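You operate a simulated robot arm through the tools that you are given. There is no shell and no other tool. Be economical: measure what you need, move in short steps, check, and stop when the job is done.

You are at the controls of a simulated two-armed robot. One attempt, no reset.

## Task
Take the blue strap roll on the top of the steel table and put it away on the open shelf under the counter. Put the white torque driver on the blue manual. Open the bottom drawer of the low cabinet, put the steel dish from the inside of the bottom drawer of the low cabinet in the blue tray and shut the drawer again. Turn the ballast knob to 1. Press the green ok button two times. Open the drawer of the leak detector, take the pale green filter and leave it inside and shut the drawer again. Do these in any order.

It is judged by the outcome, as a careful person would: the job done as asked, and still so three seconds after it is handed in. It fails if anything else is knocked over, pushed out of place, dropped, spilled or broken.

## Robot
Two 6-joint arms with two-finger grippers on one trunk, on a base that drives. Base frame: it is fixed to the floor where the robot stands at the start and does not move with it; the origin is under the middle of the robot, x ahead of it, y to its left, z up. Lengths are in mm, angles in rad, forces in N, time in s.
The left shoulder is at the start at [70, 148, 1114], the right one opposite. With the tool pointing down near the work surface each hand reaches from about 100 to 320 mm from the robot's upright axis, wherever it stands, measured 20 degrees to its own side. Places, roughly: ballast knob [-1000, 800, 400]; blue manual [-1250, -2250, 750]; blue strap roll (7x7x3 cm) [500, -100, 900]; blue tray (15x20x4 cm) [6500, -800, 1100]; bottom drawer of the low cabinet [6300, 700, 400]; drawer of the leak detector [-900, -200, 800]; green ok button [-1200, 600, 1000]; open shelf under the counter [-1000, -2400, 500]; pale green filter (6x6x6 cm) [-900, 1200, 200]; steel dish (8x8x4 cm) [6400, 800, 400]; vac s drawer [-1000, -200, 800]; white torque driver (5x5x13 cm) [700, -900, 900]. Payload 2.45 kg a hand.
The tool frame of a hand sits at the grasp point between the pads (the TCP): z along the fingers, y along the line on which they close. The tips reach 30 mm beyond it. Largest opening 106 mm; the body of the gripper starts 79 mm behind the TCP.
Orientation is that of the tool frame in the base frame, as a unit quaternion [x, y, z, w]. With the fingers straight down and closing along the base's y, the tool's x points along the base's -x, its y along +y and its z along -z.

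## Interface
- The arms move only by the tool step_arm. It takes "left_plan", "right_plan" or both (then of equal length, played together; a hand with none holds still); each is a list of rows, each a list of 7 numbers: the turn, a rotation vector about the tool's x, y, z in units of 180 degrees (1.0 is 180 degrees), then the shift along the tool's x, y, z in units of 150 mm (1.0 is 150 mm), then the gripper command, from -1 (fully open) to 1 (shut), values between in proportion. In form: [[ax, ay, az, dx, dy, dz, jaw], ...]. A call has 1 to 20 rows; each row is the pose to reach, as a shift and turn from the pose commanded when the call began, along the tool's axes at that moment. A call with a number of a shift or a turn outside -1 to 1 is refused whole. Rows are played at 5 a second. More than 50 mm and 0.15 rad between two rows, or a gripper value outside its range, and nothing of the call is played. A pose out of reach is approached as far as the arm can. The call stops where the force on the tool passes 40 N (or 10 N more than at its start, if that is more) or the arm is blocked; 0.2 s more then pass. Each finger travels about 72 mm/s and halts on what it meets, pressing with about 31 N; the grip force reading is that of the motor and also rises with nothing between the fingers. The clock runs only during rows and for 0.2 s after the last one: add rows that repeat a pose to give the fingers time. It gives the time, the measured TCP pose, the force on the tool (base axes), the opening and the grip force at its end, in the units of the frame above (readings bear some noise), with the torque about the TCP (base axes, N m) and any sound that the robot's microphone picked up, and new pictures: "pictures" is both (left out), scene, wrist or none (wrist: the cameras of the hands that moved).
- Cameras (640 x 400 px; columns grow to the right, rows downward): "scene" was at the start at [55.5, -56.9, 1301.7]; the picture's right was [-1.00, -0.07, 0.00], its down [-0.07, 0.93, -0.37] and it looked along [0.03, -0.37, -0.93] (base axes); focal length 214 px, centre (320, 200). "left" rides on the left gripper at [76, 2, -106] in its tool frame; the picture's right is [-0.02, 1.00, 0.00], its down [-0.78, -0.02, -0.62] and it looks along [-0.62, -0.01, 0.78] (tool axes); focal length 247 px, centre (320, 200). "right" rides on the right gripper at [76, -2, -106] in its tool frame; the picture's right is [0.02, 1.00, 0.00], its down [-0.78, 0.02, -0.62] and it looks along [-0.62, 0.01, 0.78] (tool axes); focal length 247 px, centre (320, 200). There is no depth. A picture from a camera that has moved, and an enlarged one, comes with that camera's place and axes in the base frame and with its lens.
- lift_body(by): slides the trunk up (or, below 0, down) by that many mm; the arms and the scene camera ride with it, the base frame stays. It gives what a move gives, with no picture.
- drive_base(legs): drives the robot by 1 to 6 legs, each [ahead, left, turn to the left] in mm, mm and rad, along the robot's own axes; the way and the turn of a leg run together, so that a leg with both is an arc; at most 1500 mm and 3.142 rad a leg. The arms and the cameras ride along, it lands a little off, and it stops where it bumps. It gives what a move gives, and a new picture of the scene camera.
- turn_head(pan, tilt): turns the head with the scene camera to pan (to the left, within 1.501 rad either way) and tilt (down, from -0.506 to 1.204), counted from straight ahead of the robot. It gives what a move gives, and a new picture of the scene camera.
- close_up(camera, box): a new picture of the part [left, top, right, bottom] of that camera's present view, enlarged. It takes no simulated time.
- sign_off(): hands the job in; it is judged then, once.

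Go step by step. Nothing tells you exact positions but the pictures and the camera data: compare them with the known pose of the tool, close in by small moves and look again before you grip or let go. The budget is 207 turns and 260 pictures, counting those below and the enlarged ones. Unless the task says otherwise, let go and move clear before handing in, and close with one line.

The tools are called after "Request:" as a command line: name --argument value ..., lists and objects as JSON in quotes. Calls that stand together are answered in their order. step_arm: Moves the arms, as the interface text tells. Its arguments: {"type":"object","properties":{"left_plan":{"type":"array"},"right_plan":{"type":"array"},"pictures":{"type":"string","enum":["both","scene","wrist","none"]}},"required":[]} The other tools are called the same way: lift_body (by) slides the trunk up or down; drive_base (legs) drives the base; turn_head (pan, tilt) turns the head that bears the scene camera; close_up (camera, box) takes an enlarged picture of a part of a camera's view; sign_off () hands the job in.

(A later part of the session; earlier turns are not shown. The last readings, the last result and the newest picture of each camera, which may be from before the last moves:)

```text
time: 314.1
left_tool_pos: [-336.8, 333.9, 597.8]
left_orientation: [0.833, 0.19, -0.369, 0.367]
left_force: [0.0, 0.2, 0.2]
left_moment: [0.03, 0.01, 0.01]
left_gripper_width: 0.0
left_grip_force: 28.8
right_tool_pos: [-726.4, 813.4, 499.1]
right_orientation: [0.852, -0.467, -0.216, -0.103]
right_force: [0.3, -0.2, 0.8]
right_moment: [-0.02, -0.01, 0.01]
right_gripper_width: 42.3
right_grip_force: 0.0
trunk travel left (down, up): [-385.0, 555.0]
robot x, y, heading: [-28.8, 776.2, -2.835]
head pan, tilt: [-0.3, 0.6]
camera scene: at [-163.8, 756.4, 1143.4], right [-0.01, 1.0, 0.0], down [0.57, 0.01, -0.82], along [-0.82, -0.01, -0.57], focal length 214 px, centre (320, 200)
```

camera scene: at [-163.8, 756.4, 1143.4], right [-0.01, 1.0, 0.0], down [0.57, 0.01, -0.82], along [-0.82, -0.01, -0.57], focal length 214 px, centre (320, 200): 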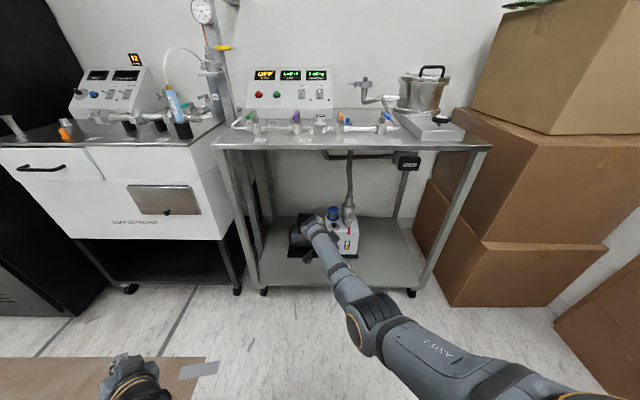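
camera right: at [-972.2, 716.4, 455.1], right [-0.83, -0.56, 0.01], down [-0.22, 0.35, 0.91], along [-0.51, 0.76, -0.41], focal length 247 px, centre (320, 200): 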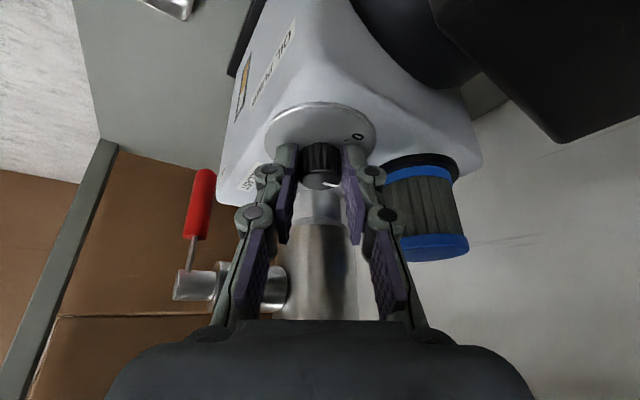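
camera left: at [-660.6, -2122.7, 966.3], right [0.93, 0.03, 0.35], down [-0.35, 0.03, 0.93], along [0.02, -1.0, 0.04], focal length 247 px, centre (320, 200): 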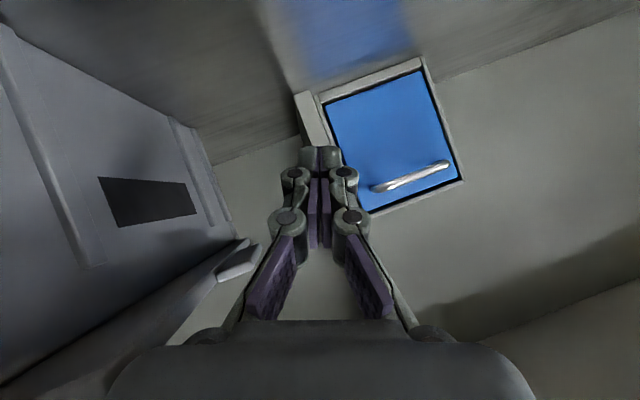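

All three panel tasks there are done. I square up the right wrist again, retract it, and turn to drive to the far cabinet.

Request:
step_arm --right_plan '[[-0.021, 0, -0.0375, 0, 0, 0, 0], [-0.042, 0, -0.075, 0, 0, 0, 0], [-0.063, 0, -0.112, 0, 0, 0, 0], [-0.084, 0, -0.15, 0, 0, 0, 0], [-0.105, 0, -0.187, 0, 0, 0, 0], [-0.127, 0, -0.225, 0, 0, 0, 0], [-0.148, 0, -0.262, 0, 0, 0, 0], [-0.169, 0, -0.3, 0, 0, 0, 0], [-0.19, 0, -0.338, 0, 0, 0, 0], [-0.19, 0, -0.338, 0, 0, 0, 0]]' --pictures "none"

Request:
step_arm --right_plan '[[0, 0, 0, 0.21, 0, -0.12, 0], [0, 0, 0, 0.43, 0, -0.25, 0], [0, 0, 0, 0.65, 0, -0.37, 0], [0, 0, 0, 0.866, 0, -0.5, 0]]' --pictures "none"

Request:
lift_body --by 400

Request:
drive_base --legs '[[0, 0, 1.42], [0, 0, 1.415]]'

Request:
turn_head --pan 0 --tilt 0.35

```text
time: 316.3
left_tool_pos: [-336.8, 336.6, 599.5]
left_orientation: [0.833, 0.189, -0.369, 0.366]
left_force: [-0.3, -0.7, -0.1]
left_moment: [-0.03, 0.04, 0.01]
left_gripper_width: 0.0
left_grip_force: 29.1
right_tool_pos: [-726.3, 814.7, 500.6]
right_orientation: [0.96, 0.103, -0.258, 0.046]
right_force: [0.2, 1.2, 0.1]
right_moment: [0.02, -0.01, -0.01]
right_gripper_width: 53.1
right_grip_force: 0.0
trunk travel left (down, up): [-385.0, 555.0]
robot x, y, heading: [-29.6, 773.0, -2.829]
head pan, tilt: [-0.3, 0.6]
```

```text
time: 317.3
left_tool_pos: [-336.3, 335.3, 598.6]
left_orientation: [0.832, 0.191, -0.368, 0.368]
left_force: [0.4, 0.1, 0.3]
left_moment: [0.02, 0.02, -0.02]
left_gripper_width: 0.0
left_grip_force: 29.0
right_tool_pos: [-580.4, 846.1, 498.7]
right_orientation: [0.96, 0.102, -0.258, 0.047]
right_force: [-0.4, 0.1, -0.7]
right_moment: [0.0, 0.01, 0.03]
right_gripper_width: 53.0
right_grip_force: 0.2
trunk travel left (down, up): [-385.0, 555.0]
robot x, y, heading: [-31.7, 772.8, -2.832]
head pan, tilt: [-0.3, 0.6]
```

```text
time: 321.1
left_tool_pos: [-336.8, 334.6, 998.0]
left_orientation: [0.833, 0.191, -0.368, 0.367]
left_force: [-0.8, -0.1, -0.2]
left_moment: [-0.03, 0.06, 0.02]
left_gripper_width: 0.0
left_grip_force: 29.0
right_tool_pos: [-580.0, 844.9, 898.6]
right_orientation: [0.96, 0.102, -0.256, 0.047]
right_force: [-0.3, 0.5, -0.3]
right_moment: [-0.03, 0.01, 0.01]
right_gripper_width: 52.9
right_grip_force: 0.1
trunk travel left (down, up): [-785.0, 155.0]
robot x, y, heading: [-27.5, 774.3, -2.828]
head pan, tilt: [-0.3, 0.6]
```

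```text
time: 328.5
left_tool_pos: [399.2, 1094.1, 999.0]
left_orientation: [-0.058, 0.852, 0.305, 0.421]
left_force: [-0.8, -1.0, -0.1]
left_moment: [0.01, -0.01, 0.01]
left_gripper_width: 0.2
left_grip_force: 28.0
right_tool_pos: [472.3, 534.5, 897.6]
right_orientation: [0.05, 0.964, 0.005, 0.26]
right_force: [0.4, 0.5, 0.0]
right_moment: [-0.03, 0.01, -0.01]
right_gripper_width: 53.0
right_grip_force: 0.1
trunk travel left (down, up): [-785.0, 155.0]
robot x, y, heading: [-27.0, 768.8, 0.001]
head pan, tilt: [-0.3, 0.6]
camera scene: at [106.9, 746.6, 1543.5], right [-0.3, -0.95, 0.0], down [-0.54, 0.17, -0.82], along [0.79, -0.24, -0.57], focal length 214 px, centre (320, 200)
```

scene: 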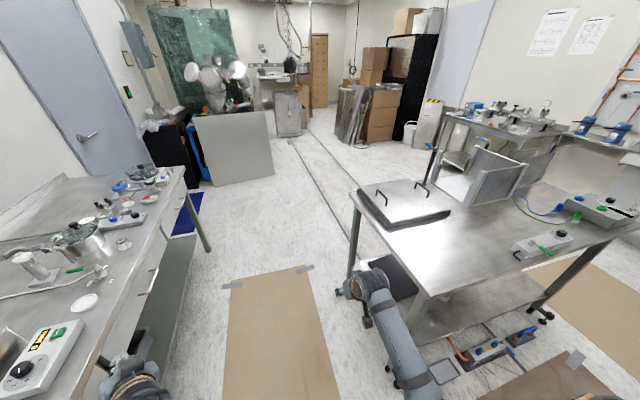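

```text
time: 329.3
left_tool_pos: [398.8, 1094.2, 997.7]
left_orientation: [-0.058, 0.852, 0.305, 0.422]
left_force: [-0.1, -0.6, 0.3]
left_moment: [0.01, -0.03, -0.03]
left_gripper_width: 0.0
left_grip_force: 28.8
right_tool_pos: [473.4, 534.7, 898.8]
right_orientation: [0.049, 0.964, 0.006, 0.26]
right_force: [0.0, 0.4, 0.2]
right_moment: [0.01, -0.01, -0.03]
right_gripper_width: 52.9
right_grip_force: 0.2
trunk travel left (down, up): [-785.0, 155.0]
robot x, y, heading: [-29.6, 772.0, -0.001]
head pan, tilt: [0.0, 0.351]
camera scene: at [115.6, 772.7, 1566.2], right [0.0, -1.0, 0.0], down [-0.34, 0.0, -0.94], along [0.94, 0.0, -0.34], focal length 214 px, centre (320, 200)
```

scene: 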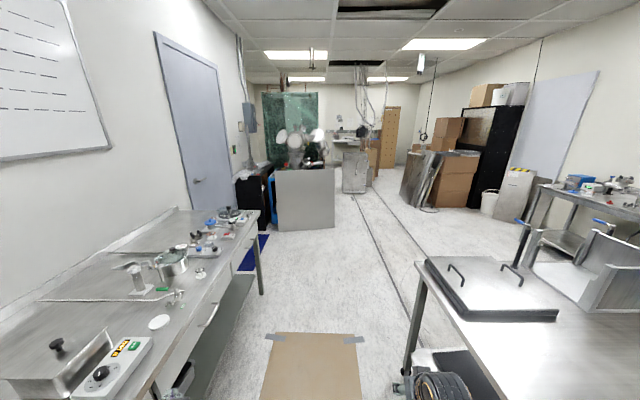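

The way ahead is clear up to a leaning metal sheet at x≈3075 (y 540–1420); I pass to its right. Driving in legs and then looking again.

Request:
drive_base --legs '[[1500, 0, 0], [900, -900, 0], [1200, 0, 0]]'

```text
time: 348.5
left_tool_pos: [4017.6, 256.7, 999.2]
left_orientation: [-0.072, 0.851, 0.311, 0.416]
left_force: [-0.3, 0.0, 0.1]
left_moment: [-0.02, 0.01, -0.03]
left_gripper_width: 0.0
left_grip_force: 28.5
right_tool_pos: [4109.7, -301.2, 899.6]
right_orientation: [0.033, 0.965, 0.01, 0.261]
right_force: [0.9, 0.2, 0.6]
right_moment: [0.01, -0.03, -0.01]
right_gripper_width: 53.0
right_grip_force: 0.1
trunk travel left (down, up): [-785.0, 155.0]
robot x, y, heading: [3600.6, -80.4, 0.027]
head pan, tilt: [0.0, 0.351]
camera scene: at [3744.6, -74.2, 1566.3], right [0.03, -1.0, 0.0], down [-0.34, -0.01, -0.94], along [0.94, 0.03, -0.34], focal length 214 px, centre (320, 200)
```

scene: 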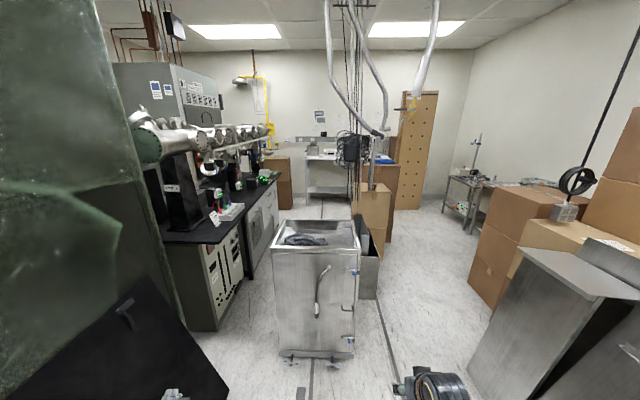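

I see a wheeled steel cart in the middle (x≈4800–5200), the bench with the low cabinet on the left beyond, and boxes behind the cart. I check the passages on each side.

Request:
turn_head --pan -0.5 --tilt 0.55

Request:
turn_head --pan 0.4 --tilt 0.5

```text
time: 349.4
left_tool_pos: [4017.1, 256.5, 999.1]
left_orientation: [-0.072, 0.851, 0.311, 0.416]
left_force: [-1.0, 0.3, -0.4]
left_moment: [0.0, 0.03, 0.01]
left_gripper_width: 0.0
left_grip_force: 28.7
right_tool_pos: [4108.6, -300.7, 898.7]
right_orientation: [0.034, 0.965, 0.01, 0.26]
right_force: [0.0, 0.1, -0.4]
right_moment: [0.01, 0.02, -0.01]
right_gripper_width: 53.3
right_grip_force: 0.0
trunk travel left (down, up): [-785.0, 155.0]
robot x, y, heading: [3600.6, -79.3, 0.032]
head pan, tilt: [-0.499, 0.55]
camera scene: at [3731.8, -117.5, 1548.0], right [-0.45, -0.89, 0.0], down [-0.47, 0.23, -0.85], along [0.76, -0.38, -0.52], focal length 214 px, centre (320, 200)
```

scene: 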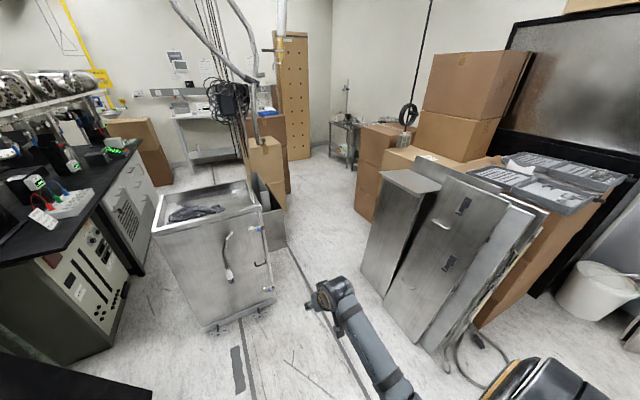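

```text
time: 350.6
left_tool_pos: [4017.8, 257.4, 999.9]
left_orientation: [-0.072, 0.851, 0.311, 0.417]
left_force: [-0.1, -0.9, -0.2]
left_moment: [-0.04, 0.03, 0.02]
left_gripper_width: 0.0
left_grip_force: 28.8
right_tool_pos: [4110.4, -301.3, 898.0]
right_orientation: [0.034, 0.965, 0.01, 0.261]
right_force: [0.2, 0.5, -0.3]
right_moment: [0.04, 0.02, 0.01]
right_gripper_width: 52.8
right_grip_force: 0.0
trunk travel left (down, up): [-785.0, 155.0]
robot x, y, heading: [3603.3, -78.4, 0.032]
head pan, tilt: [0.4, 0.499]
camera scene: at [3734.4, -39.2, 1552.6], right [0.42, -0.91, 0.0], down [-0.44, -0.2, -0.88], along [0.8, 0.37, -0.48], focal length 214 px, centre (320, 200)
```

scene: 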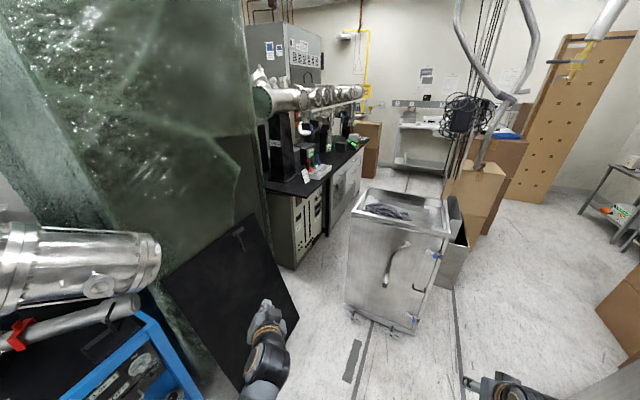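

The left passage between cart (y<240) and bench (y≈764) looks best, about 525 mm; I first bring both hands in front of the body to be narrow.

Request:
step_arm --left_plan '[[0.039, 0.008, -0.008, -0.047, -0.144, -0.07, 1], [0.078, 0.016, -0.016, -0.094, -0.289, -0.14, 1], [0.118, 0.025, -0.025, -0.141, -0.433, -0.21, 1], [0.157, 0.033, -0.033, -0.188, -0.578, -0.28, 1], [0.196, 0.041, -0.041, -0.235, -0.722, -0.351, 1], [0.196, 0.041, -0.041, -0.235, -0.722, -0.351, 1]]' --pictures "none"

Request:
turn_head --pan 0.0 --tilt 0.9

```text
time: 352.0
left_tool_pos: [4041.3, 139.4, 993.2]
left_orientation: [-0.006, 0.926, 0.017, 0.377]
left_force: [0.5, 0.6, 0.6]
left_moment: [0.0, -0.01, 0.0]
left_gripper_width: 0.0
left_grip_force: 28.7
right_tool_pos: [4110.3, -301.1, 898.7]
right_orientation: [0.033, 0.965, 0.01, 0.26]
right_force: [0.6, 0.3, 0.0]
right_moment: [0.0, 0.0, 0.0]
right_gripper_width: 53.1
right_grip_force: 0.1
trunk travel left (down, up): [-785.0, 155.0]
robot x, y, heading: [3598.3, -77.1, 0.029]
head pan, tilt: [0.4, 0.499]
```

```text
time: 352.9
left_tool_pos: [4043.5, 138.9, 995.2]
left_orientation: [-0.005, 0.924, 0.016, 0.381]
left_force: [-0.2, 0.5, -0.4]
left_moment: [0.0, 0.02, 0.0]
left_gripper_width: 0.0
left_grip_force: 28.7
right_tool_pos: [4109.9, -301.0, 898.7]
right_orientation: [0.034, 0.965, 0.01, 0.26]
right_force: [-0.4, -0.4, -0.1]
right_moment: [-0.01, 0.01, 0.01]
right_gripper_width: 53.1
right_grip_force: 0.1
trunk travel left (down, up): [-785.0, 155.0]
robot x, y, heading: [3603.1, -77.7, 0.032]
head pan, tilt: [0.0, 0.901]
camera scene: at [3727.3, -74.7, 1518.7], right [0.03, -1.0, 0.0], down [-0.78, -0.03, -0.62], along [0.62, 0.02, -0.78], focal length 214 px, centre (320, 200)
```

scene: 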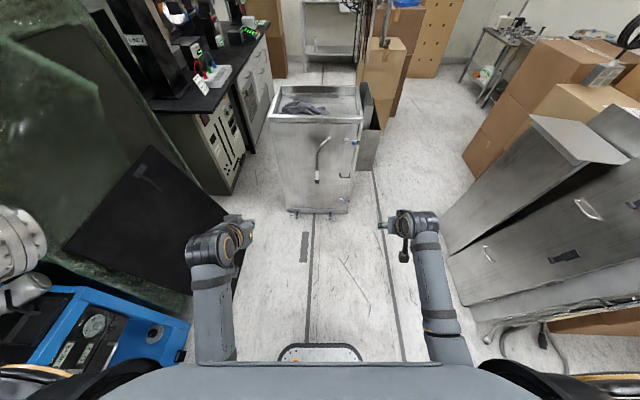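

The left arm is now compact. I move to line up with the gap at y≈485 and measure again from closer.

Request:
drive_base --legs '[[640, 0, 0], [0, 545, -0.032]]'

Request:
turn_head --pan 0.0 --tilt 1.0

```text
time: 357.2
left_tool_pos: [4689.6, 213.4, 999.3]
left_orientation: [0.002, 0.923, 0.015, 0.384]
left_force: [-0.5, 0.9, -0.4]
left_moment: [-0.03, 0.0, -0.04]
left_gripper_width: 0.0
left_grip_force: 28.3
right_tool_pos: [4746.9, -233.0, 899.4]
right_orientation: [0.039, 0.964, 0.0, 0.263]
right_force: [-10.5, 0.7, 0.2]
right_moment: [0.04, 0.15, 0.23]
right_gripper_width: 57.6
right_grip_force: 0.9
trunk travel left (down, up): [-785.0, 155.0]
robot x, y, heading: [4239.0, -0.2, 0.018]
head pan, tilt: [0.0, 0.901]
stopped in leg 2: the force on the tool passed its limit at 55 N (the readings are from after the stop); the commanded pose is now the measured one
camera scene: at [4366.3, 4.3, 1518.9], right [0.02, -1.0, 0.0], down [-0.78, -0.01, -0.62], along [0.62, 0.01, -0.78], focal length 214 px, centre (320, 200)
```

scene: 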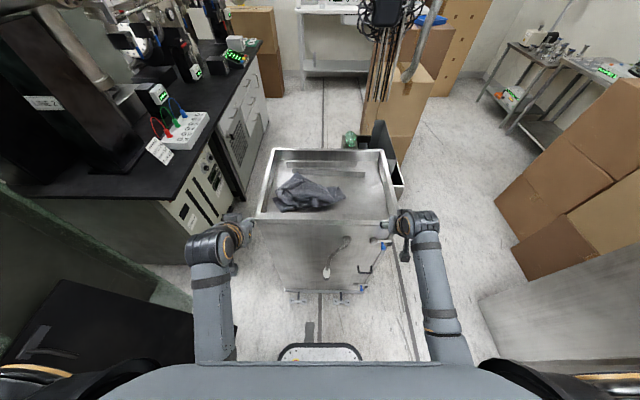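

```text
time: 357.9
left_tool_pos: [4687.3, 213.2, 999.1]
left_orientation: [0.003, 0.923, 0.015, 0.384]
left_force: [0.7, 0.1, 0.0]
left_moment: [0.04, 0.01, 0.02]
left_gripper_width: 0.0
left_grip_force: 28.8
right_tool_pos: [4745.5, -233.8, 900.7]
right_orientation: [0.04, 0.964, 0.001, 0.263]
right_force: [-14.1, 2.1, -4.4]
right_moment: [-0.05, 0.28, 0.35]
right_gripper_width: 57.1
right_grip_force: 0.3
trunk travel left (down, up): [-785.0, 155.0]
robot x, y, heading: [4241.2, 3.8, 0.016]
head pan, tilt: [0.0, 1.0]
camera scene: at [4359.9, 4.0, 1511.6], right [0.02, -1.0, 0.0], down [-0.84, -0.01, -0.54], along [0.54, 0.01, -0.84], focal length 214 px, centre (320, 200)
```

scene: 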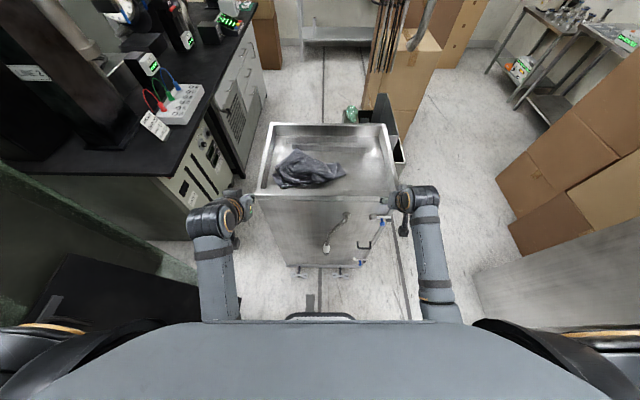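

The right fingertips touched the cart's front. I back straight off and re-measure.

Request:
drive_base --legs '[[-250, 0, 0]]'

Request:
lift_body --by 150

Request:
turn_head --pan 0.0 --tilt 0.8

```text
time: 359.7
left_tool_pos: [4440.5, 209.9, 998.5]
left_orientation: [0.003, 0.924, 0.015, 0.382]
left_force: [-0.1, -0.7, 0.6]
left_moment: [-0.03, 0.01, 0.0]
left_gripper_width: 0.0
left_grip_force: 28.3
right_tool_pos: [4501.4, -237.3, 899.9]
right_orientation: [0.039, 0.964, 0.001, 0.263]
right_force: [0.7, -0.3, 0.1]
right_moment: [0.01, 0.0, -0.01]
right_gripper_width: 53.1
right_grip_force: 0.1
trunk travel left (down, up): [-785.0, 155.0]
robot x, y, heading: [3991.1, 0.4, 0.02]
head pan, tilt: [0.0, 1.0]
camera scene: at [4114.2, -0.8, 1511.4], right [0.02, -1.0, 0.0], down [-0.84, -0.01, -0.54], along [0.54, 0.01, -0.84], focal length 214 px, centre (320, 200)
```

scene: 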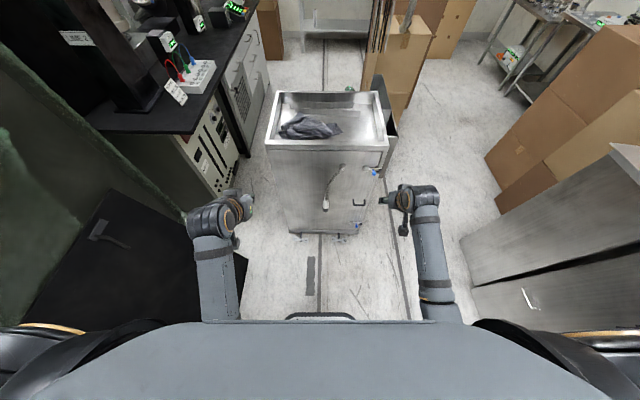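

```text
time: 361.5
left_tool_pos: [4440.0, 209.7, 1148.6]
left_orientation: [0.002, 0.923, 0.016, 0.384]
left_force: [0.1, -0.2, -0.3]
left_moment: [0.0, -0.04, -0.05]
left_gripper_width: 0.0
left_grip_force: 29.1
right_tool_pos: [4499.3, -236.1, 1050.7]
right_orientation: [0.04, 0.964, 0.001, 0.264]
right_force: [-0.1, 0.4, -1.4]
right_moment: [0.01, -0.02, 0.01]
right_gripper_width: 53.3
right_grip_force: 0.1
trunk travel left (down, up): [-935.0, 5.0]
robot x, y, heading: [3997.6, -2.0, 0.019]
head pan, tilt: [0.0, 1.0]
```

```text
time: 362.2
left_tool_pos: [4439.9, 209.6, 1149.7]
left_orientation: [0.002, 0.923, 0.016, 0.384]
left_force: [0.2, -0.6, 0.1]
left_moment: [0.0, -0.01, 0.0]
left_gripper_width: 0.0
left_grip_force: 28.5
right_tool_pos: [4499.5, -236.2, 1050.1]
right_orientation: [0.04, 0.964, 0.001, 0.263]
right_force: [0.3, 0.0, -1.3]
right_moment: [0.0, -0.04, -0.03]
right_gripper_width: 53.0
right_grip_force: 0.1
trunk travel left (down, up): [-935.0, 5.0]
robot x, y, heading: [3996.4, -2.9, 0.02]
head pan, tilt: [0.0, 0.799]
camera scene: at [4124.4, -0.6, 1676.5], right [0.02, -1.0, 0.0], down [-0.72, -0.01, -0.7], along [0.7, 0.01, -0.72], focal length 214 px, centre (320, 200)
```

scene: 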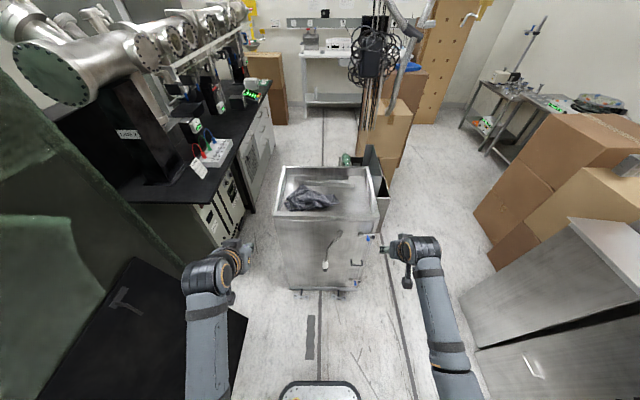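

The left gap is too tight (≈480 mm at floor level), so I take the right side: between the cart (y<-300) and the panels (y≈-964), then around the boxes.

Request:
drive_base --legs '[[0, -605, -0.02], [1050, 0, 0]]'

Request:
turn_head --pan 0.0 --tilt 0.5

```text
time: 370.6
left_tool_pos: [5501.2, -415.1, 1148.7]
left_orientation: [0.014, 0.923, 0.011, 0.384]
left_force: [-0.6, 0.1, 0.0]
left_moment: [-0.04, 0.03, 0.02]
left_gripper_width: 0.1
left_grip_force: 28.5
right_tool_pos: [5549.7, -863.7, 1049.8]
right_orientation: [0.052, 0.963, -0.002, 0.264]
right_force: [0.9, 0.2, -0.1]
right_moment: [0.05, -0.01, 0.01]
right_gripper_width: 53.1
right_grip_force: 0.0
trunk travel left (down, up): [-935.0, 5.0]
robot x, y, heading: [5049.3, -617.4, -0.011]
head pan, tilt: [0.0, 0.799]
camera scene: at [5180.3, -617.4, 1676.7], right [-0.01, -1.0, 0.0], down [-0.72, 0.01, -0.7], along [0.7, -0.01, -0.72], focal length 214 px, centre (320, 200)
```

scene: 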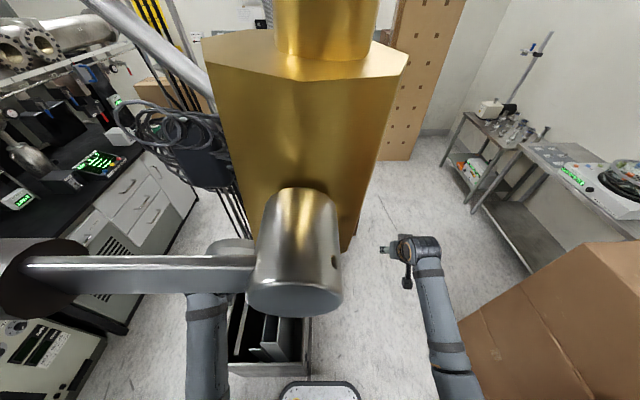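

```text
time: 371.4
left_tool_pos: [5503.8, -414.1, 1148.6]
left_orientation: [0.014, 0.923, 0.011, 0.384]
left_force: [-0.8, 0.2, 0.5]
left_moment: [-0.04, 0.02, -0.03]
left_gripper_width: 0.2
left_grip_force: 28.4
right_tool_pos: [5551.1, -862.6, 1049.9]
right_orientation: [0.053, 0.963, -0.003, 0.265]
right_force: [0.1, -0.6, 0.3]
right_moment: [0.01, -0.01, 0.0]
right_gripper_width: 53.0
right_grip_force: 0.1
trunk travel left (down, up): [-935.0, 5.0]
robot x, y, heading: [5049.2, -613.0, -0.01]
head pan, tilt: [0.0, 0.499]
camera scene: at [5192.0, -617.5, 1702.5], right [-0.01, -1.0, 0.0], down [-0.48, 0.0, -0.88], along [0.88, -0.01, -0.48], focal length 214 px, centre (320, 200)
```

scene: 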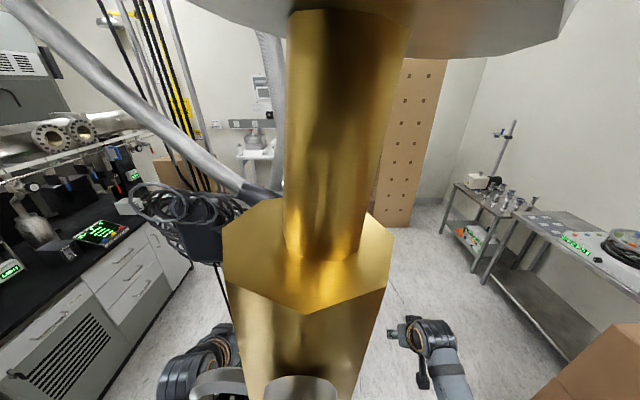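

A gold cryostat hangs from the ceiling right ahead. I back off and shift further right to stay well clear of it.

Request:
drive_base --legs '[[-120, 0, 0], [0, -460, 0.01]]'

Request:
turn_head --pan 0.35 --tilt 0.45

```text
time: 374.3
left_tool_pos: [5442.6, -694.3, 1147.1]
left_orientation: [0.07, 0.921, -0.013, 0.383]
left_force: [0.9, 0.1, 0.2]
left_moment: [-0.03, 0.01, 0.02]
left_gripper_width: 0.1
left_grip_force: 28.9
right_tool_pos: [5434.7, -1145.8, 1050.0]
right_orientation: [0.111, 0.958, -0.019, 0.263]
right_force: [0.0, 0.6, -0.3]
right_moment: [-0.01, 0.0, -0.03]
right_gripper_width: 53.1
right_grip_force: 0.1
trunk travel left (down, up): [-935.0, 5.0]
robot x, y, heading: [4963.4, -838.6, -0.128]
head pan, tilt: [0.0, 0.499]
stopped in leg 2: the robot was blocked; the commanded pose is now the measured one
camera scene: at [5109.6, -857.2, 1702.3], right [-0.13, -0.99, 0.0], down [-0.48, 0.06, -0.88], along [0.87, -0.12, -0.48], focal length 214 px, centre (320, 200)
```

scene: 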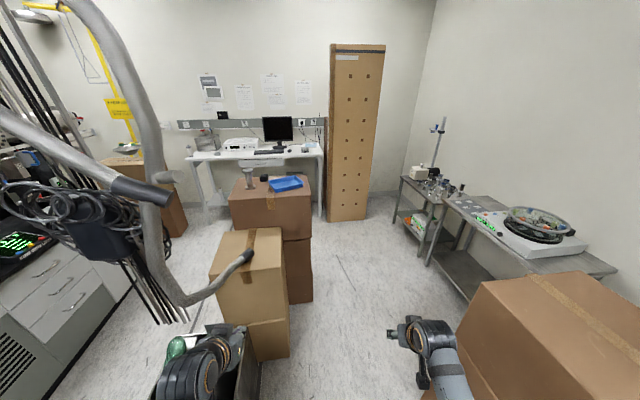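

```text
time: 375.1
left_tool_pos: [5440.0, -697.8, 1149.9]
left_orientation: [0.07, 0.921, -0.012, 0.384]
left_force: [-0.3, 0.0, -0.3]
left_moment: [0.0, 0.0, 0.0]
left_gripper_width: 0.0
left_grip_force: 28.5
right_tool_pos: [5432.7, -1147.8, 1050.1]
right_orientation: [0.111, 0.958, -0.018, 0.264]
right_force: [-0.1, -0.1, 0.4]
right_moment: [0.01, 0.04, 0.0]
right_gripper_width: 53.3
right_grip_force: 0.0
trunk travel left (down, up): [-935.0, 5.0]
robot x, y, heading: [4965.5, -843.1, -0.131]
head pan, tilt: [0.351, 0.45]
camera scene: at [5106.5, -829.1, 1706.9], right [0.22, -0.98, 0.0], down [-0.43, -0.09, -0.9], along [0.88, 0.2, -0.44], focal length 214 px, centre (320, 200)
```

scene: 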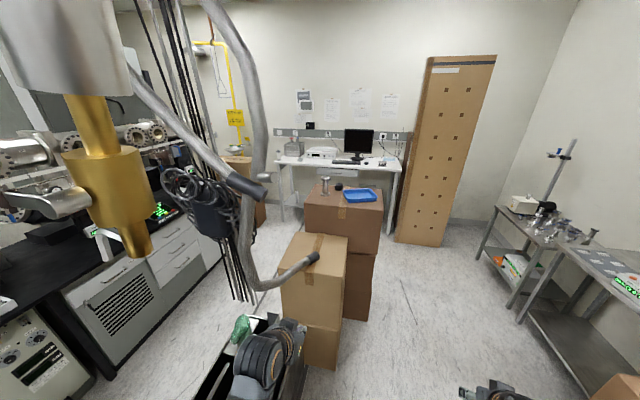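

I can now see the blue tray on the brown box stack at about (6470,-806,1100), the cabinet with drawers on the left, and open floor to the right. I'll go around the boxes on the right.

Request:
drive_base --legs '[[20, 30, 0.13], [330, 0, 0], [0, -350, 0], [1100, 0, 0]]'

Request:
turn_head --pan 0.9 --tilt 0.6

```text
time: 383.8
left_tool_pos: [6538.0, -906.4, 1148.8]
left_orientation: [-0.066, 0.92, 0.045, 0.383]
left_force: [-0.8, -0.4, 0.2]
left_moment: [-0.03, 0.0, 0.01]
left_gripper_width: 0.0
left_grip_force: 28.9
right_tool_pos: [6660.3, -1339.7, 1052.7]
right_orientation: [-0.03, 0.963, 0.021, 0.265]
right_force: [-1.7, 0.1, 0.4]
right_moment: [-0.02, -0.02, 0.0]
right_gripper_width: 53.0
right_grip_force: 0.1
trunk travel left (down, up): [-935.0, 5.0]
robot x, y, heading: [6127.5, -1178.8, 0.164]
head pan, tilt: [0.351, 0.45]
stopped in leg 4: the robot was blocked; the commanded pose is now the measured one
camera scene: at [6254.0, -1129.5, 1707.5], right [0.49, -0.87, 0.0], down [-0.38, -0.21, -0.9], along [0.79, 0.44, -0.43], focal length 214 px, centre (320, 200)
```

scene: 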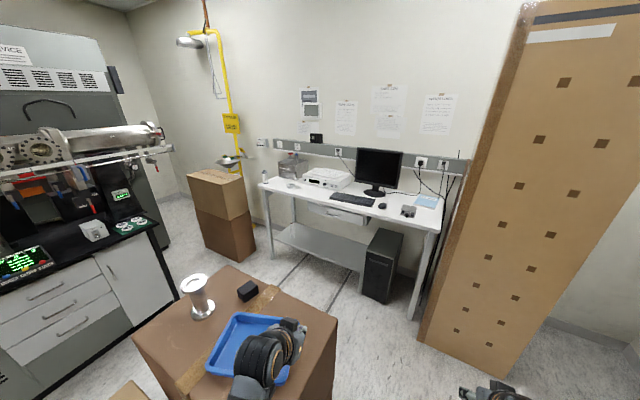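

```text
time: 384.7
left_tool_pos: [6541.6, -905.6, 1148.2]
left_orientation: [-0.065, 0.921, 0.044, 0.382]
left_force: [0.2, 0.0, 0.5]
left_moment: [0.0, 0.01, 0.02]
left_gripper_width: 0.0
left_grip_force: 28.6
right_tool_pos: [6665.6, -1337.9, 1049.3]
right_orientation: [-0.031, 0.964, 0.021, 0.264]
right_force: [0.0, 0.7, 0.3]
right_moment: [-0.03, 0.0, 0.05]
right_gripper_width: 53.1
right_grip_force: 0.0
trunk travel left (down, up): [-935.0, 5.0]
robot x, y, heading: [6130.3, -1186.0, 0.163]
head pan, tilt: [0.901, 0.6]
camera scene: at [6223.2, -1096.0, 1693.4], right [0.87, -0.49, 0.0], down [-0.28, -0.49, -0.82], along [0.4, 0.72, -0.57], focal length 214 px, centre (320, 200)
```

scene: 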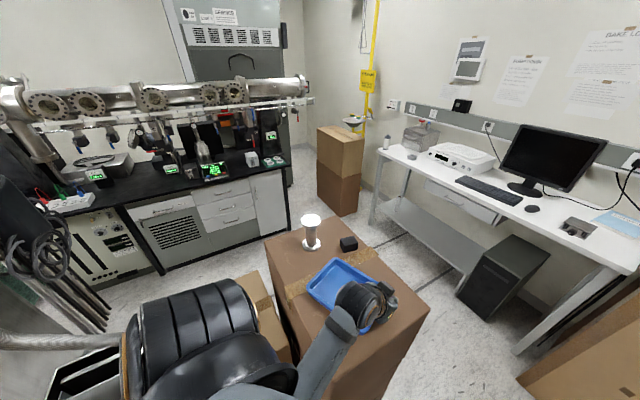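

The base's left-front corner touched the box stack, and the left hand hovers over the tray. I raise the left hand first, then shift right away from the boxes.

Request:
step_arm --left_plan '[[0, 0, 0, -0.2, 0, -0.2, 1], [0, 0, 0, -0.4, 0, -0.4, 1], [0, 0, 0, -0.55, 0, -0.55, 1]]' --pictures "none"

Request:
drive_base --legs '[[0, -120, 0], [0, 0, -0.16]]'

Request:
turn_head --pan 0.7 --tilt 0.8

```text
time: 385.6
left_tool_pos: [6547.2, -872.4, 1248.6]
left_orientation: [-0.03, 0.923, 0.123, 0.363]
left_force: [-0.5, 0.4, -0.4]
left_moment: [0.02, 0.03, 0.01]
left_gripper_width: 0.0
left_grip_force: 28.4
left hand out of reach, approached as far as the arm can: row 2, 3
right_tool_pos: [6664.7, -1338.6, 1050.6]
right_orientation: [-0.031, 0.964, 0.022, 0.262]
right_force: [0.8, 0.5, -0.2]
right_moment: [0.04, -0.02, -0.03]
right_gripper_width: 53.0
right_grip_force: 0.1
trunk travel left (down, up): [-935.0, 5.0]
robot x, y, heading: [6128.6, -1183.4, 0.16]
head pan, tilt: [0.901, 0.6]
stopped in row 3 (left hand): the arm was blocked; the commanded pose is now the measured one
```

```text
time: 387.4
left_tool_pos: [6610.5, -1061.7, 1250.3]
left_orientation: [0.045, 0.922, 0.093, 0.373]
left_force: [0.1, 0.5, 0.8]
left_moment: [-0.01, -0.04, 0.01]
left_gripper_width: 0.4
left_grip_force: 28.9
right_tool_pos: [6651.2, -1539.6, 1050.4]
right_orientation: [0.048, 0.963, 0.0, 0.264]
right_force: [0.0, 0.3, -0.2]
right_moment: [-0.04, 0.0, -0.02]
right_gripper_width: 53.0
right_grip_force: 0.0
trunk travel left (down, up): [-935.0, 5.0]
robot x, y, heading: [6146.6, -1298.3, 0.0]
head pan, tilt: [0.901, 0.6]
camera scene: at [6254.0, -1227.1, 1693.4], right [0.78, -0.62, 0.0], down [-0.35, -0.44, -0.82], along [0.51, 0.65, -0.57], focal length 214 px, centre (320, 200)
```

scene: 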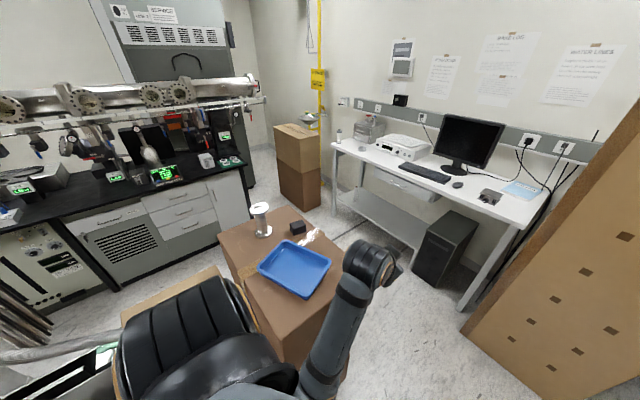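

```text
time: 388.2
left_tool_pos: [6611.1, -1063.4, 1250.7]
left_orientation: [0.045, 0.922, 0.094, 0.373]
left_force: [0.1, 0.1, 0.1]
left_moment: [0.0, 0.02, 0.01]
left_gripper_width: 0.0
left_grip_force: 28.3
right_tool_pos: [6650.7, -1541.5, 1050.3]
right_orientation: [0.049, 0.963, 0.0, 0.264]
right_force: [-0.1, -1.0, 0.5]
right_moment: [0.01, -0.02, 0.02]
right_gripper_width: 53.0
right_grip_force: 0.1
trunk travel left (down, up): [-935.0, 5.0]
robot x, y, heading: [6149.3, -1299.2, -0.001]
head pan, tilt: [0.7, 0.799]
camera scene: at [6260.8, -1247.4, 1676.7], right [0.64, -0.77, 0.0], down [-0.55, -0.46, -0.7], along [0.53, 0.45, -0.72], focal length 214 px, centre (320, 200)
```

scene: 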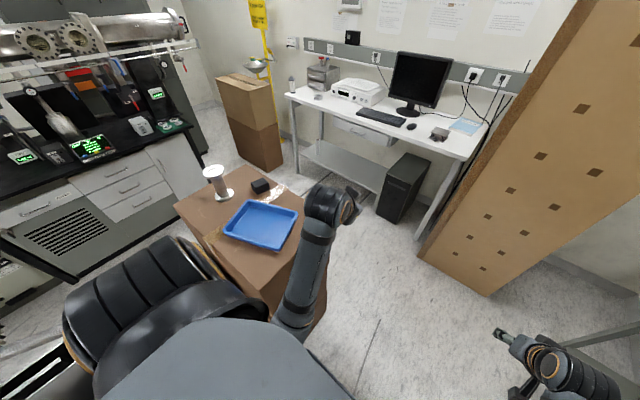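

The tray is undisturbed at (6475,-816). Continuing around: forward, turn left to face the cabinet side, then shift clear of the boxes.

Request:
drive_base --legs '[[700, -50, 0], [0, 0, 1.571], [0, -280, 0]]'

Request:
turn_head --pan 0.3 --tilt 0.6

```text
time: 397.4
left_tool_pos: [6876.0, -882.4, 1248.8]
left_orientation: [-0.628, 0.677, 0.331, 0.194]
left_force: [0.6, -0.3, -0.2]
left_moment: [0.04, -0.03, 0.01]
left_gripper_width: 0.0
left_grip_force: 28.5
right_tool_pos: [7354.7, -831.0, 1050.6]
right_orientation: [-0.655, 0.708, 0.188, 0.186]
right_force: [0.3, -0.3, -0.4]
right_moment: [0.0, -0.02, 0.0]
right_gripper_width: 53.1
right_grip_force: 0.1
trunk travel left (down, up): [-935.0, 5.0]
robot x, y, heading: [7124.8, -1339.8, 1.592]
head pan, tilt: [0.7, 0.799]
camera scene: at [7068.9, -1229.5, 1676.5], right [0.75, 0.66, 0.0], down [0.48, -0.54, -0.7], along [-0.46, 0.52, -0.72], focal length 214 px, centre (320, 200)
```

scene: 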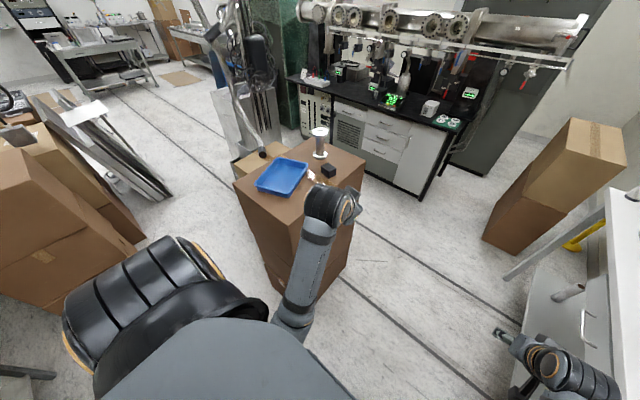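

```text
time: 398.3
left_tool_pos: [6879.7, -881.7, 1250.1]
left_orientation: [-0.629, 0.676, 0.333, 0.193]
left_force: [0.1, -0.3, 0.0]
left_moment: [-0.03, 0.0, 0.01]
left_gripper_width: 0.0
left_grip_force: 28.5
right_tool_pos: [7355.8, -830.7, 1050.2]
right_orientation: [-0.654, 0.709, 0.189, 0.185]
right_force: [0.6, -0.3, 0.3]
right_moment: [0.04, 0.04, 0.01]
right_gripper_width: 53.2
right_grip_force: 0.0
trunk travel left (down, up): [-935.0, 5.0]
robot x, y, heading: [7128.2, -1341.7, 1.589]
head pan, tilt: [0.3, 0.6]
camera scene: at [7097.9, -1206.3, 1693.5], right [0.95, 0.32, 0.0], down [0.18, -0.54, -0.82], along [-0.26, 0.78, -0.57], focal length 214 px, centre (320, 200)
```

scene: 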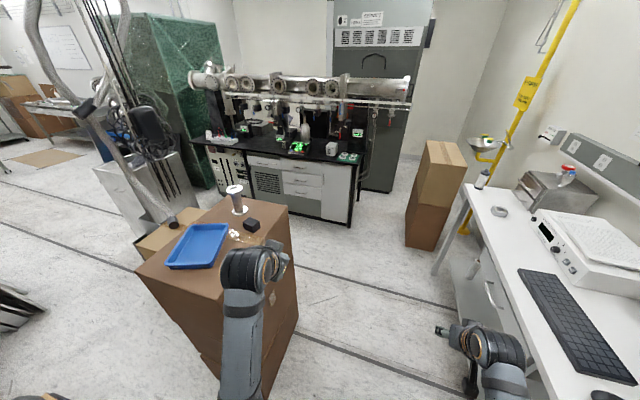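

The low cabinet's drawers are visible; a zoom to identify the bottom one.

Request:
close_up --camera "scene" --box '[230, 130, 390, 240]'

```text
3.64 times, centred on (310, 185) of scene
camera zoom: at [7097.9, -1206.3, 1693.5], right [0.95, 0.32, 0.0], down [0.18, -0.54, -0.82], along [-0.26, 0.78, -0.57], focal length 780 px, centre (356, 254)
```

zoom: 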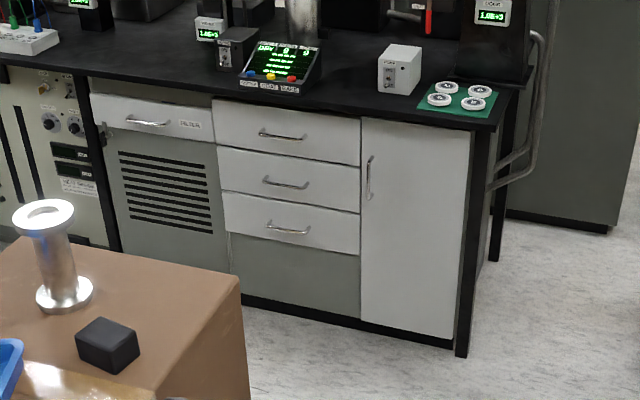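

Bottom drawer handle is near (6252,690,370). Driving forward alongside the boxes, then strafing left to bring the right hand before it.

Request:
drive_base --legs '[[1230, 0, -0.02], [0, 600, 0]]'

Request:
turn_head --pan 0.0 --tilt 0.7

```text
time: 407.5
left_tool_pos: [6282.2, 365.2, 1249.2]
left_orientation: [-0.614, 0.689, 0.328, 0.2]
left_force: [0.7, -0.2, -1.4]
left_moment: [0.04, 0.02, 0.01]
left_gripper_width: 0.1
left_grip_force: 28.0
right_tool_pos: [6760.3, 396.3, 1050.2]
right_orientation: [-0.64, 0.722, 0.185, 0.188]
right_force: [-0.6, 0.1, 0.2]
right_moment: [-0.03, -0.03, 0.0]
right_gripper_width: 53.3
right_grip_force: 0.1
trunk travel left (down, up): [-935.0, 5.0]
robot x, y, heading: [6508.4, -104.7, 1.554]
head pan, tilt: [0.3, 0.6]
camera scene: at [6488.2, 31.7, 1693.5], right [0.96, 0.28, 0.0], down [0.16, -0.54, -0.83], along [-0.23, 0.79, -0.56], focal length 214 px, centre (320, 200)
```

scene: 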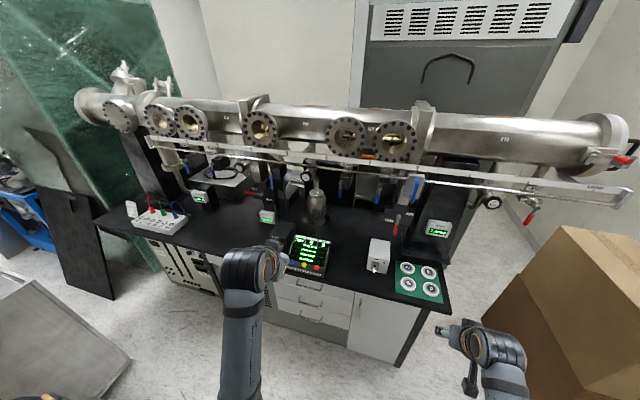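

```text
time: 408.3
left_tool_pos: [6280.3, 365.3, 1248.9]
left_orientation: [-0.614, 0.689, 0.329, 0.201]
left_force: [-0.6, -0.6, 0.4]
left_moment: [0.0, 0.0, 0.01]
left_gripper_width: 0.0
left_grip_force: 29.1
right_tool_pos: [6759.8, 395.7, 1050.2]
right_orientation: [-0.64, 0.721, 0.185, 0.19]
right_force: [0.3, 0.2, 0.2]
right_moment: [-0.01, -0.03, -0.02]
right_gripper_width: 52.9
right_grip_force: 0.0
trunk travel left (down, up): [-935.0, 5.0]
robot x, y, heading: [6509.6, -104.7, 1.552]
head pan, tilt: [0.0, 0.7]
camera scene: at [6511.9, 31.7, 1684.9], right [1.0, -0.02, 0.0], down [-0.01, -0.64, -0.77], along [0.01, 0.76, -0.64], focal length 214 px, centre (320, 200)
```

scene: 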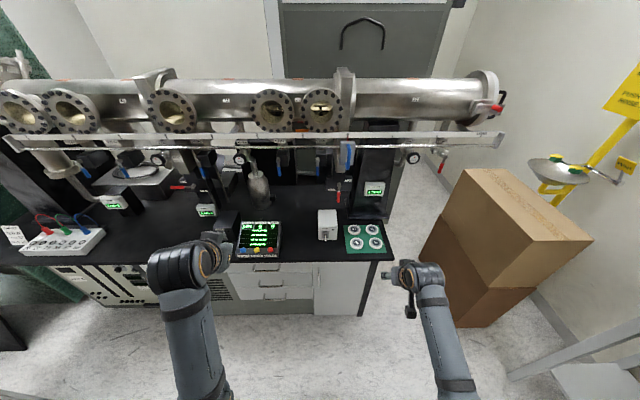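

Bottom drawer handle triangulates to about (6245,654,394). The left hand is nearly in line, so I reset it to its standard pose for opening the drawer.

Request:
step_arm --left_plan '[[0.0223, -0.0024, -0.0244, 0.16, 0, 0.16, 0], [0.0446, -0.0048, -0.0488, 0.33, 0, 0.33, 0], [0.0446, -0.0048, -0.0488, 0.5, 0, 0.5, 0], [0.0446, -0.0048, -0.0488, 0.67, 0, 0.67, 0], [0.0446, -0.0048, -0.0488, 0.84, 0, 0.84, 0], [0.0446, -0.0048, -0.0488, 1, 0, 1, 0], [0.0446, -0.0048, -0.0488, 1, 0, 1, 0]]' --pictures "none"

Request:
step_arm --left_plan '[[0, -0.046, 0, 0, 0, 0, 0], [0, -0.092, 0, 0, 0, 0, 0], [0, -0.139, 0, 0, 0, 0, 0], [0, -0.139, 0, 0, 0, 0, 0]]' --pictures "none"

Request:
step_arm --left_plan '[[0, 0, -0.046, 0, 0, 0, 0], [0, 0, -0.092, 0, 0, 0, 0], [0, 0, -0.138, 0, 0, 0, 0], [0, 0, -0.184, 0, 0, 0, 0], [0, 0, -0.23, 0, 0, 0, 0], [0, 0, -0.276, 0, 0, 0, 0], [0, 0, -0.322, 0, 0, 0, 0], [0, 0, -0.368, 0, 0, 0, 0], [0, 0, -0.414, 0, 0, 0, 0], [0, 0, -0.46, 0, 0, 0, 0], [0, 0, -0.5, 0, 0, 0, 0]]' --pictures "wrist"

```text
time: 409.9
left_tool_pos: [6237.4, 362.0, 1042.2]
left_orientation: [-0.647, 0.66, 0.268, 0.272]
left_force: [0.0, 0.3, -0.3]
left_moment: [-0.02, 0.03, 0.02]
left_gripper_width: 53.1
left_grip_force: 0.0
right_tool_pos: [6760.6, 395.8, 1051.2]
right_orientation: [-0.64, 0.721, 0.185, 0.188]
right_force: [-0.5, 0.8, 0.6]
right_moment: [0.01, -0.02, -0.01]
right_gripper_width: 53.0
right_grip_force: 0.1
trunk travel left (down, up): [-935.0, 5.0]
robot x, y, heading: [6509.9, -102.6, 1.552]
head pan, tilt: [0.0, 0.7]
```

```text
time: 410.9
left_tool_pos: [6236.0, 361.0, 1042.4]
left_orientation: [-0.573, 0.585, 0.401, 0.41]
left_force: [-0.5, 0.7, -0.3]
left_moment: [-0.02, 0.03, 0.0]
left_gripper_width: 52.8
left_grip_force: 0.0
right_tool_pos: [6759.1, 395.8, 1050.9]
right_orientation: [-0.64, 0.722, 0.184, 0.189]
right_force: [0.6, -0.3, -0.2]
right_moment: [-0.01, 0.04, 0.0]
right_gripper_width: 53.1
right_grip_force: 0.1
trunk travel left (down, up): [-935.0, 5.0]
robot x, y, heading: [6511.1, -108.5, 1.548]
head pan, tilt: [0.0, 0.7]
```

```text
time: 413.3
left_tool_pos: [6237.0, 363.7, 1042.1]
left_orientation: [0.82, -0.007, 0.007, -0.573]
left_force: [0.5, -0.2, 0.7]
left_moment: [0.0, 0.01, 0.03]
left_gripper_width: 53.0
left_grip_force: 0.0
right_tool_pos: [6761.5, 395.6, 1050.4]
right_orientation: [-0.64, 0.722, 0.184, 0.188]
right_force: [0.1, -0.2, -0.3]
right_moment: [-0.02, -0.01, 0.02]
right_gripper_width: 53.1
right_grip_force: 0.0
trunk travel left (down, up): [-935.0, 5.0]
robot x, y, heading: [6508.7, -102.6, 1.553]
head pan, tilt: [0.0, 0.7]
camera left: at [6313.0, 261.3, 1077.3], right [-0.03, -0.34, -0.94], down [-0.79, -0.56, 0.23], along [-0.61, 0.75, -0.26], focal length 247 px, centre (320, 200)
```

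left: 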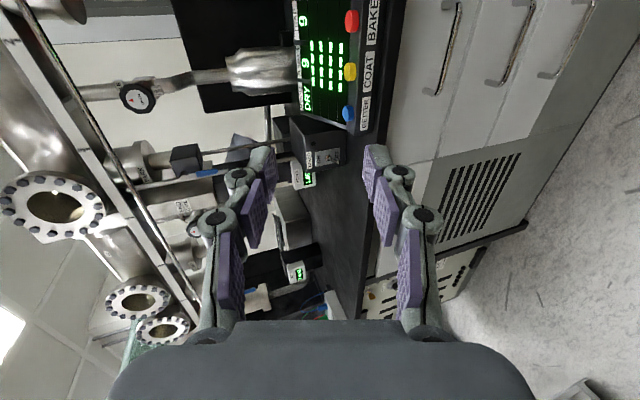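

The left hand is set with fingers closing vertically. Lowering to the bottom drawer's handle height and looking.

Request:
lift_body --by -400

Request:
lift_body --by -238

Request:
drive_base --legs '[[130, 0, 0.018]]'

Request:
close_up --camera "left" --box '[0, 0, 640, 400]'

```text
time: 417.1
left_tool_pos: [6236.4, 362.8, 641.9]
left_orientation: [0.819, -0.007, 0.006, -0.573]
left_force: [0.2, -0.7, 0.4]
left_moment: [0.03, 0.0, 0.01]
left_gripper_width: 53.0
left_grip_force: 0.0
right_tool_pos: [6760.4, 395.9, 651.4]
right_orientation: [-0.64, 0.721, 0.185, 0.189]
right_force: [-0.7, -0.4, 0.1]
right_moment: [0.01, 0.01, -0.03]
right_gripper_width: 53.0
right_grip_force: 0.2
trunk travel left (down, up): [-535.0, 405.0]
robot x, y, heading: [6509.9, -99.2, 1.551]
head pan, tilt: [0.0, 0.7]
```

```text
time: 419.6
left_tool_pos: [6237.7, 362.4, 405.4]
left_orientation: [0.819, -0.008, 0.005, -0.573]
left_force: [0.1, 0.6, -0.2]
left_moment: [0.03, 0.02, -0.01]
left_gripper_width: 52.9
left_grip_force: 0.0
right_tool_pos: [6761.1, 395.8, 412.8]
right_orientation: [-0.64, 0.721, 0.184, 0.19]
right_force: [-0.5, 0.5, -0.6]
right_moment: [0.0, 0.02, -0.02]
right_gripper_width: 53.0
right_grip_force: 0.0
trunk travel left (down, up): [-297.0, 643.0]
robot x, y, heading: [6509.1, -103.5, 1.552]
head pan, tilt: [0.0, 0.7]
```

```text
time: 420.9
left_tool_pos: [6229.2, 487.7, 403.1]
left_orientation: [0.82, -0.001, 0.0, -0.573]
left_force: [0.2, 0.1, 0.2]
left_moment: [0.01, -0.01, 0.0]
left_gripper_width: 53.0
left_grip_force: 0.2
right_tool_pos: [6752.0, 530.3, 412.9]
right_orientation: [-0.647, 0.716, 0.186, 0.187]
right_force: [-0.4, -0.1, -0.4]
right_moment: [-0.01, 0.0, 0.01]
right_gripper_width: 52.9
right_grip_force: 0.0
trunk travel left (down, up): [-297.0, 643.0]
robot x, y, heading: [6511.0, 27.3, 1.573]
head pan, tilt: [0.0, 0.7]
camera scene: at [6511.5, 162.5, 1046.8], right [1.0, 0.0, 0.0], down [0.0, -0.64, -0.76], along [0.0, 0.76, -0.64], focal length 214 px, centre (320, 200)
```

scene: 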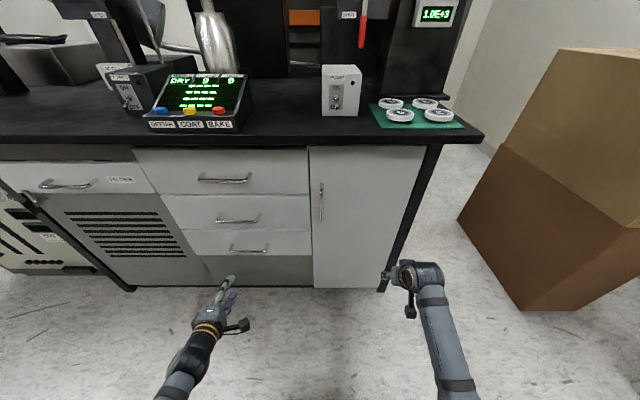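

```text
1.00 times, centred on (320, 200) of left (not enlarged: the box is as wide or as high as the picture)
camera zoom: at [6307.7, 388.1, 438.9], right [-0.02, -0.34, -0.94], down [-0.78, -0.58, 0.23], along [-0.62, 0.74, -0.26], focal length 247 px, centre (320, 200)
```

zoom: 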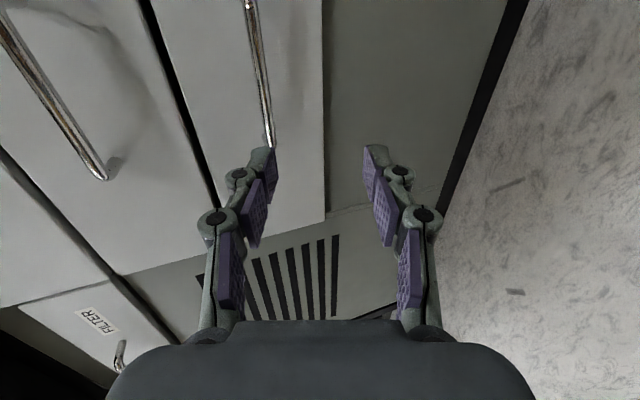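

The bar is at about (6245,655,402). Extending the left hand toward it, stopping short to verify.

Request:
step_arm --left_plan '[[0, 0, 0, 0.02, -0.07, 0.15, 0], [0, 0, 0, 0.045, -0.14, 0.32, 0], [0, 0, 0, 0.067, -0.21, 0.48, 0], [0, 0, 0, 0.067, -0.272, 0.626, 0], [0, 0, 0, 0.067, -0.272, 0.626, 0]]' --pictures "wrist"

```text
time: 422.1
left_tool_pos: [6240.8, 591.5, 410.3]
left_orientation: [0.82, -0.002, 0.0, -0.573]
left_force: [0.1, -0.2, 0.7]
left_moment: [-0.03, 0.0, -0.04]
left_gripper_width: 52.8
left_grip_force: 0.1
right_tool_pos: [6753.1, 530.4, 413.0]
right_orientation: [-0.647, 0.715, 0.187, 0.188]
right_force: [-0.3, -0.6, -0.3]
right_moment: [-0.01, -0.01, -0.03]
right_gripper_width: 53.1
right_grip_force: 0.1
trunk travel left (down, up): [-297.0, 643.0]
robot x, y, heading: [6512.1, 28.9, 1.565]
head pan, tilt: [0.0, 0.7]
camera left: at [6318.0, 490.9, 445.4], right [-0.02, -0.34, -0.94], down [-0.78, -0.58, 0.23], along [-0.62, 0.74, -0.26], focal length 247 px, centre (320, 200)
```

left: 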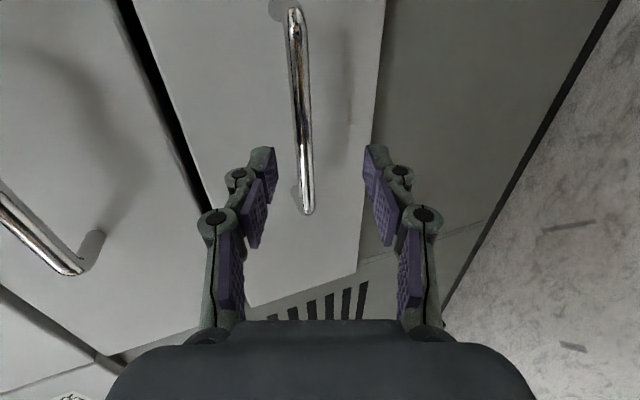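

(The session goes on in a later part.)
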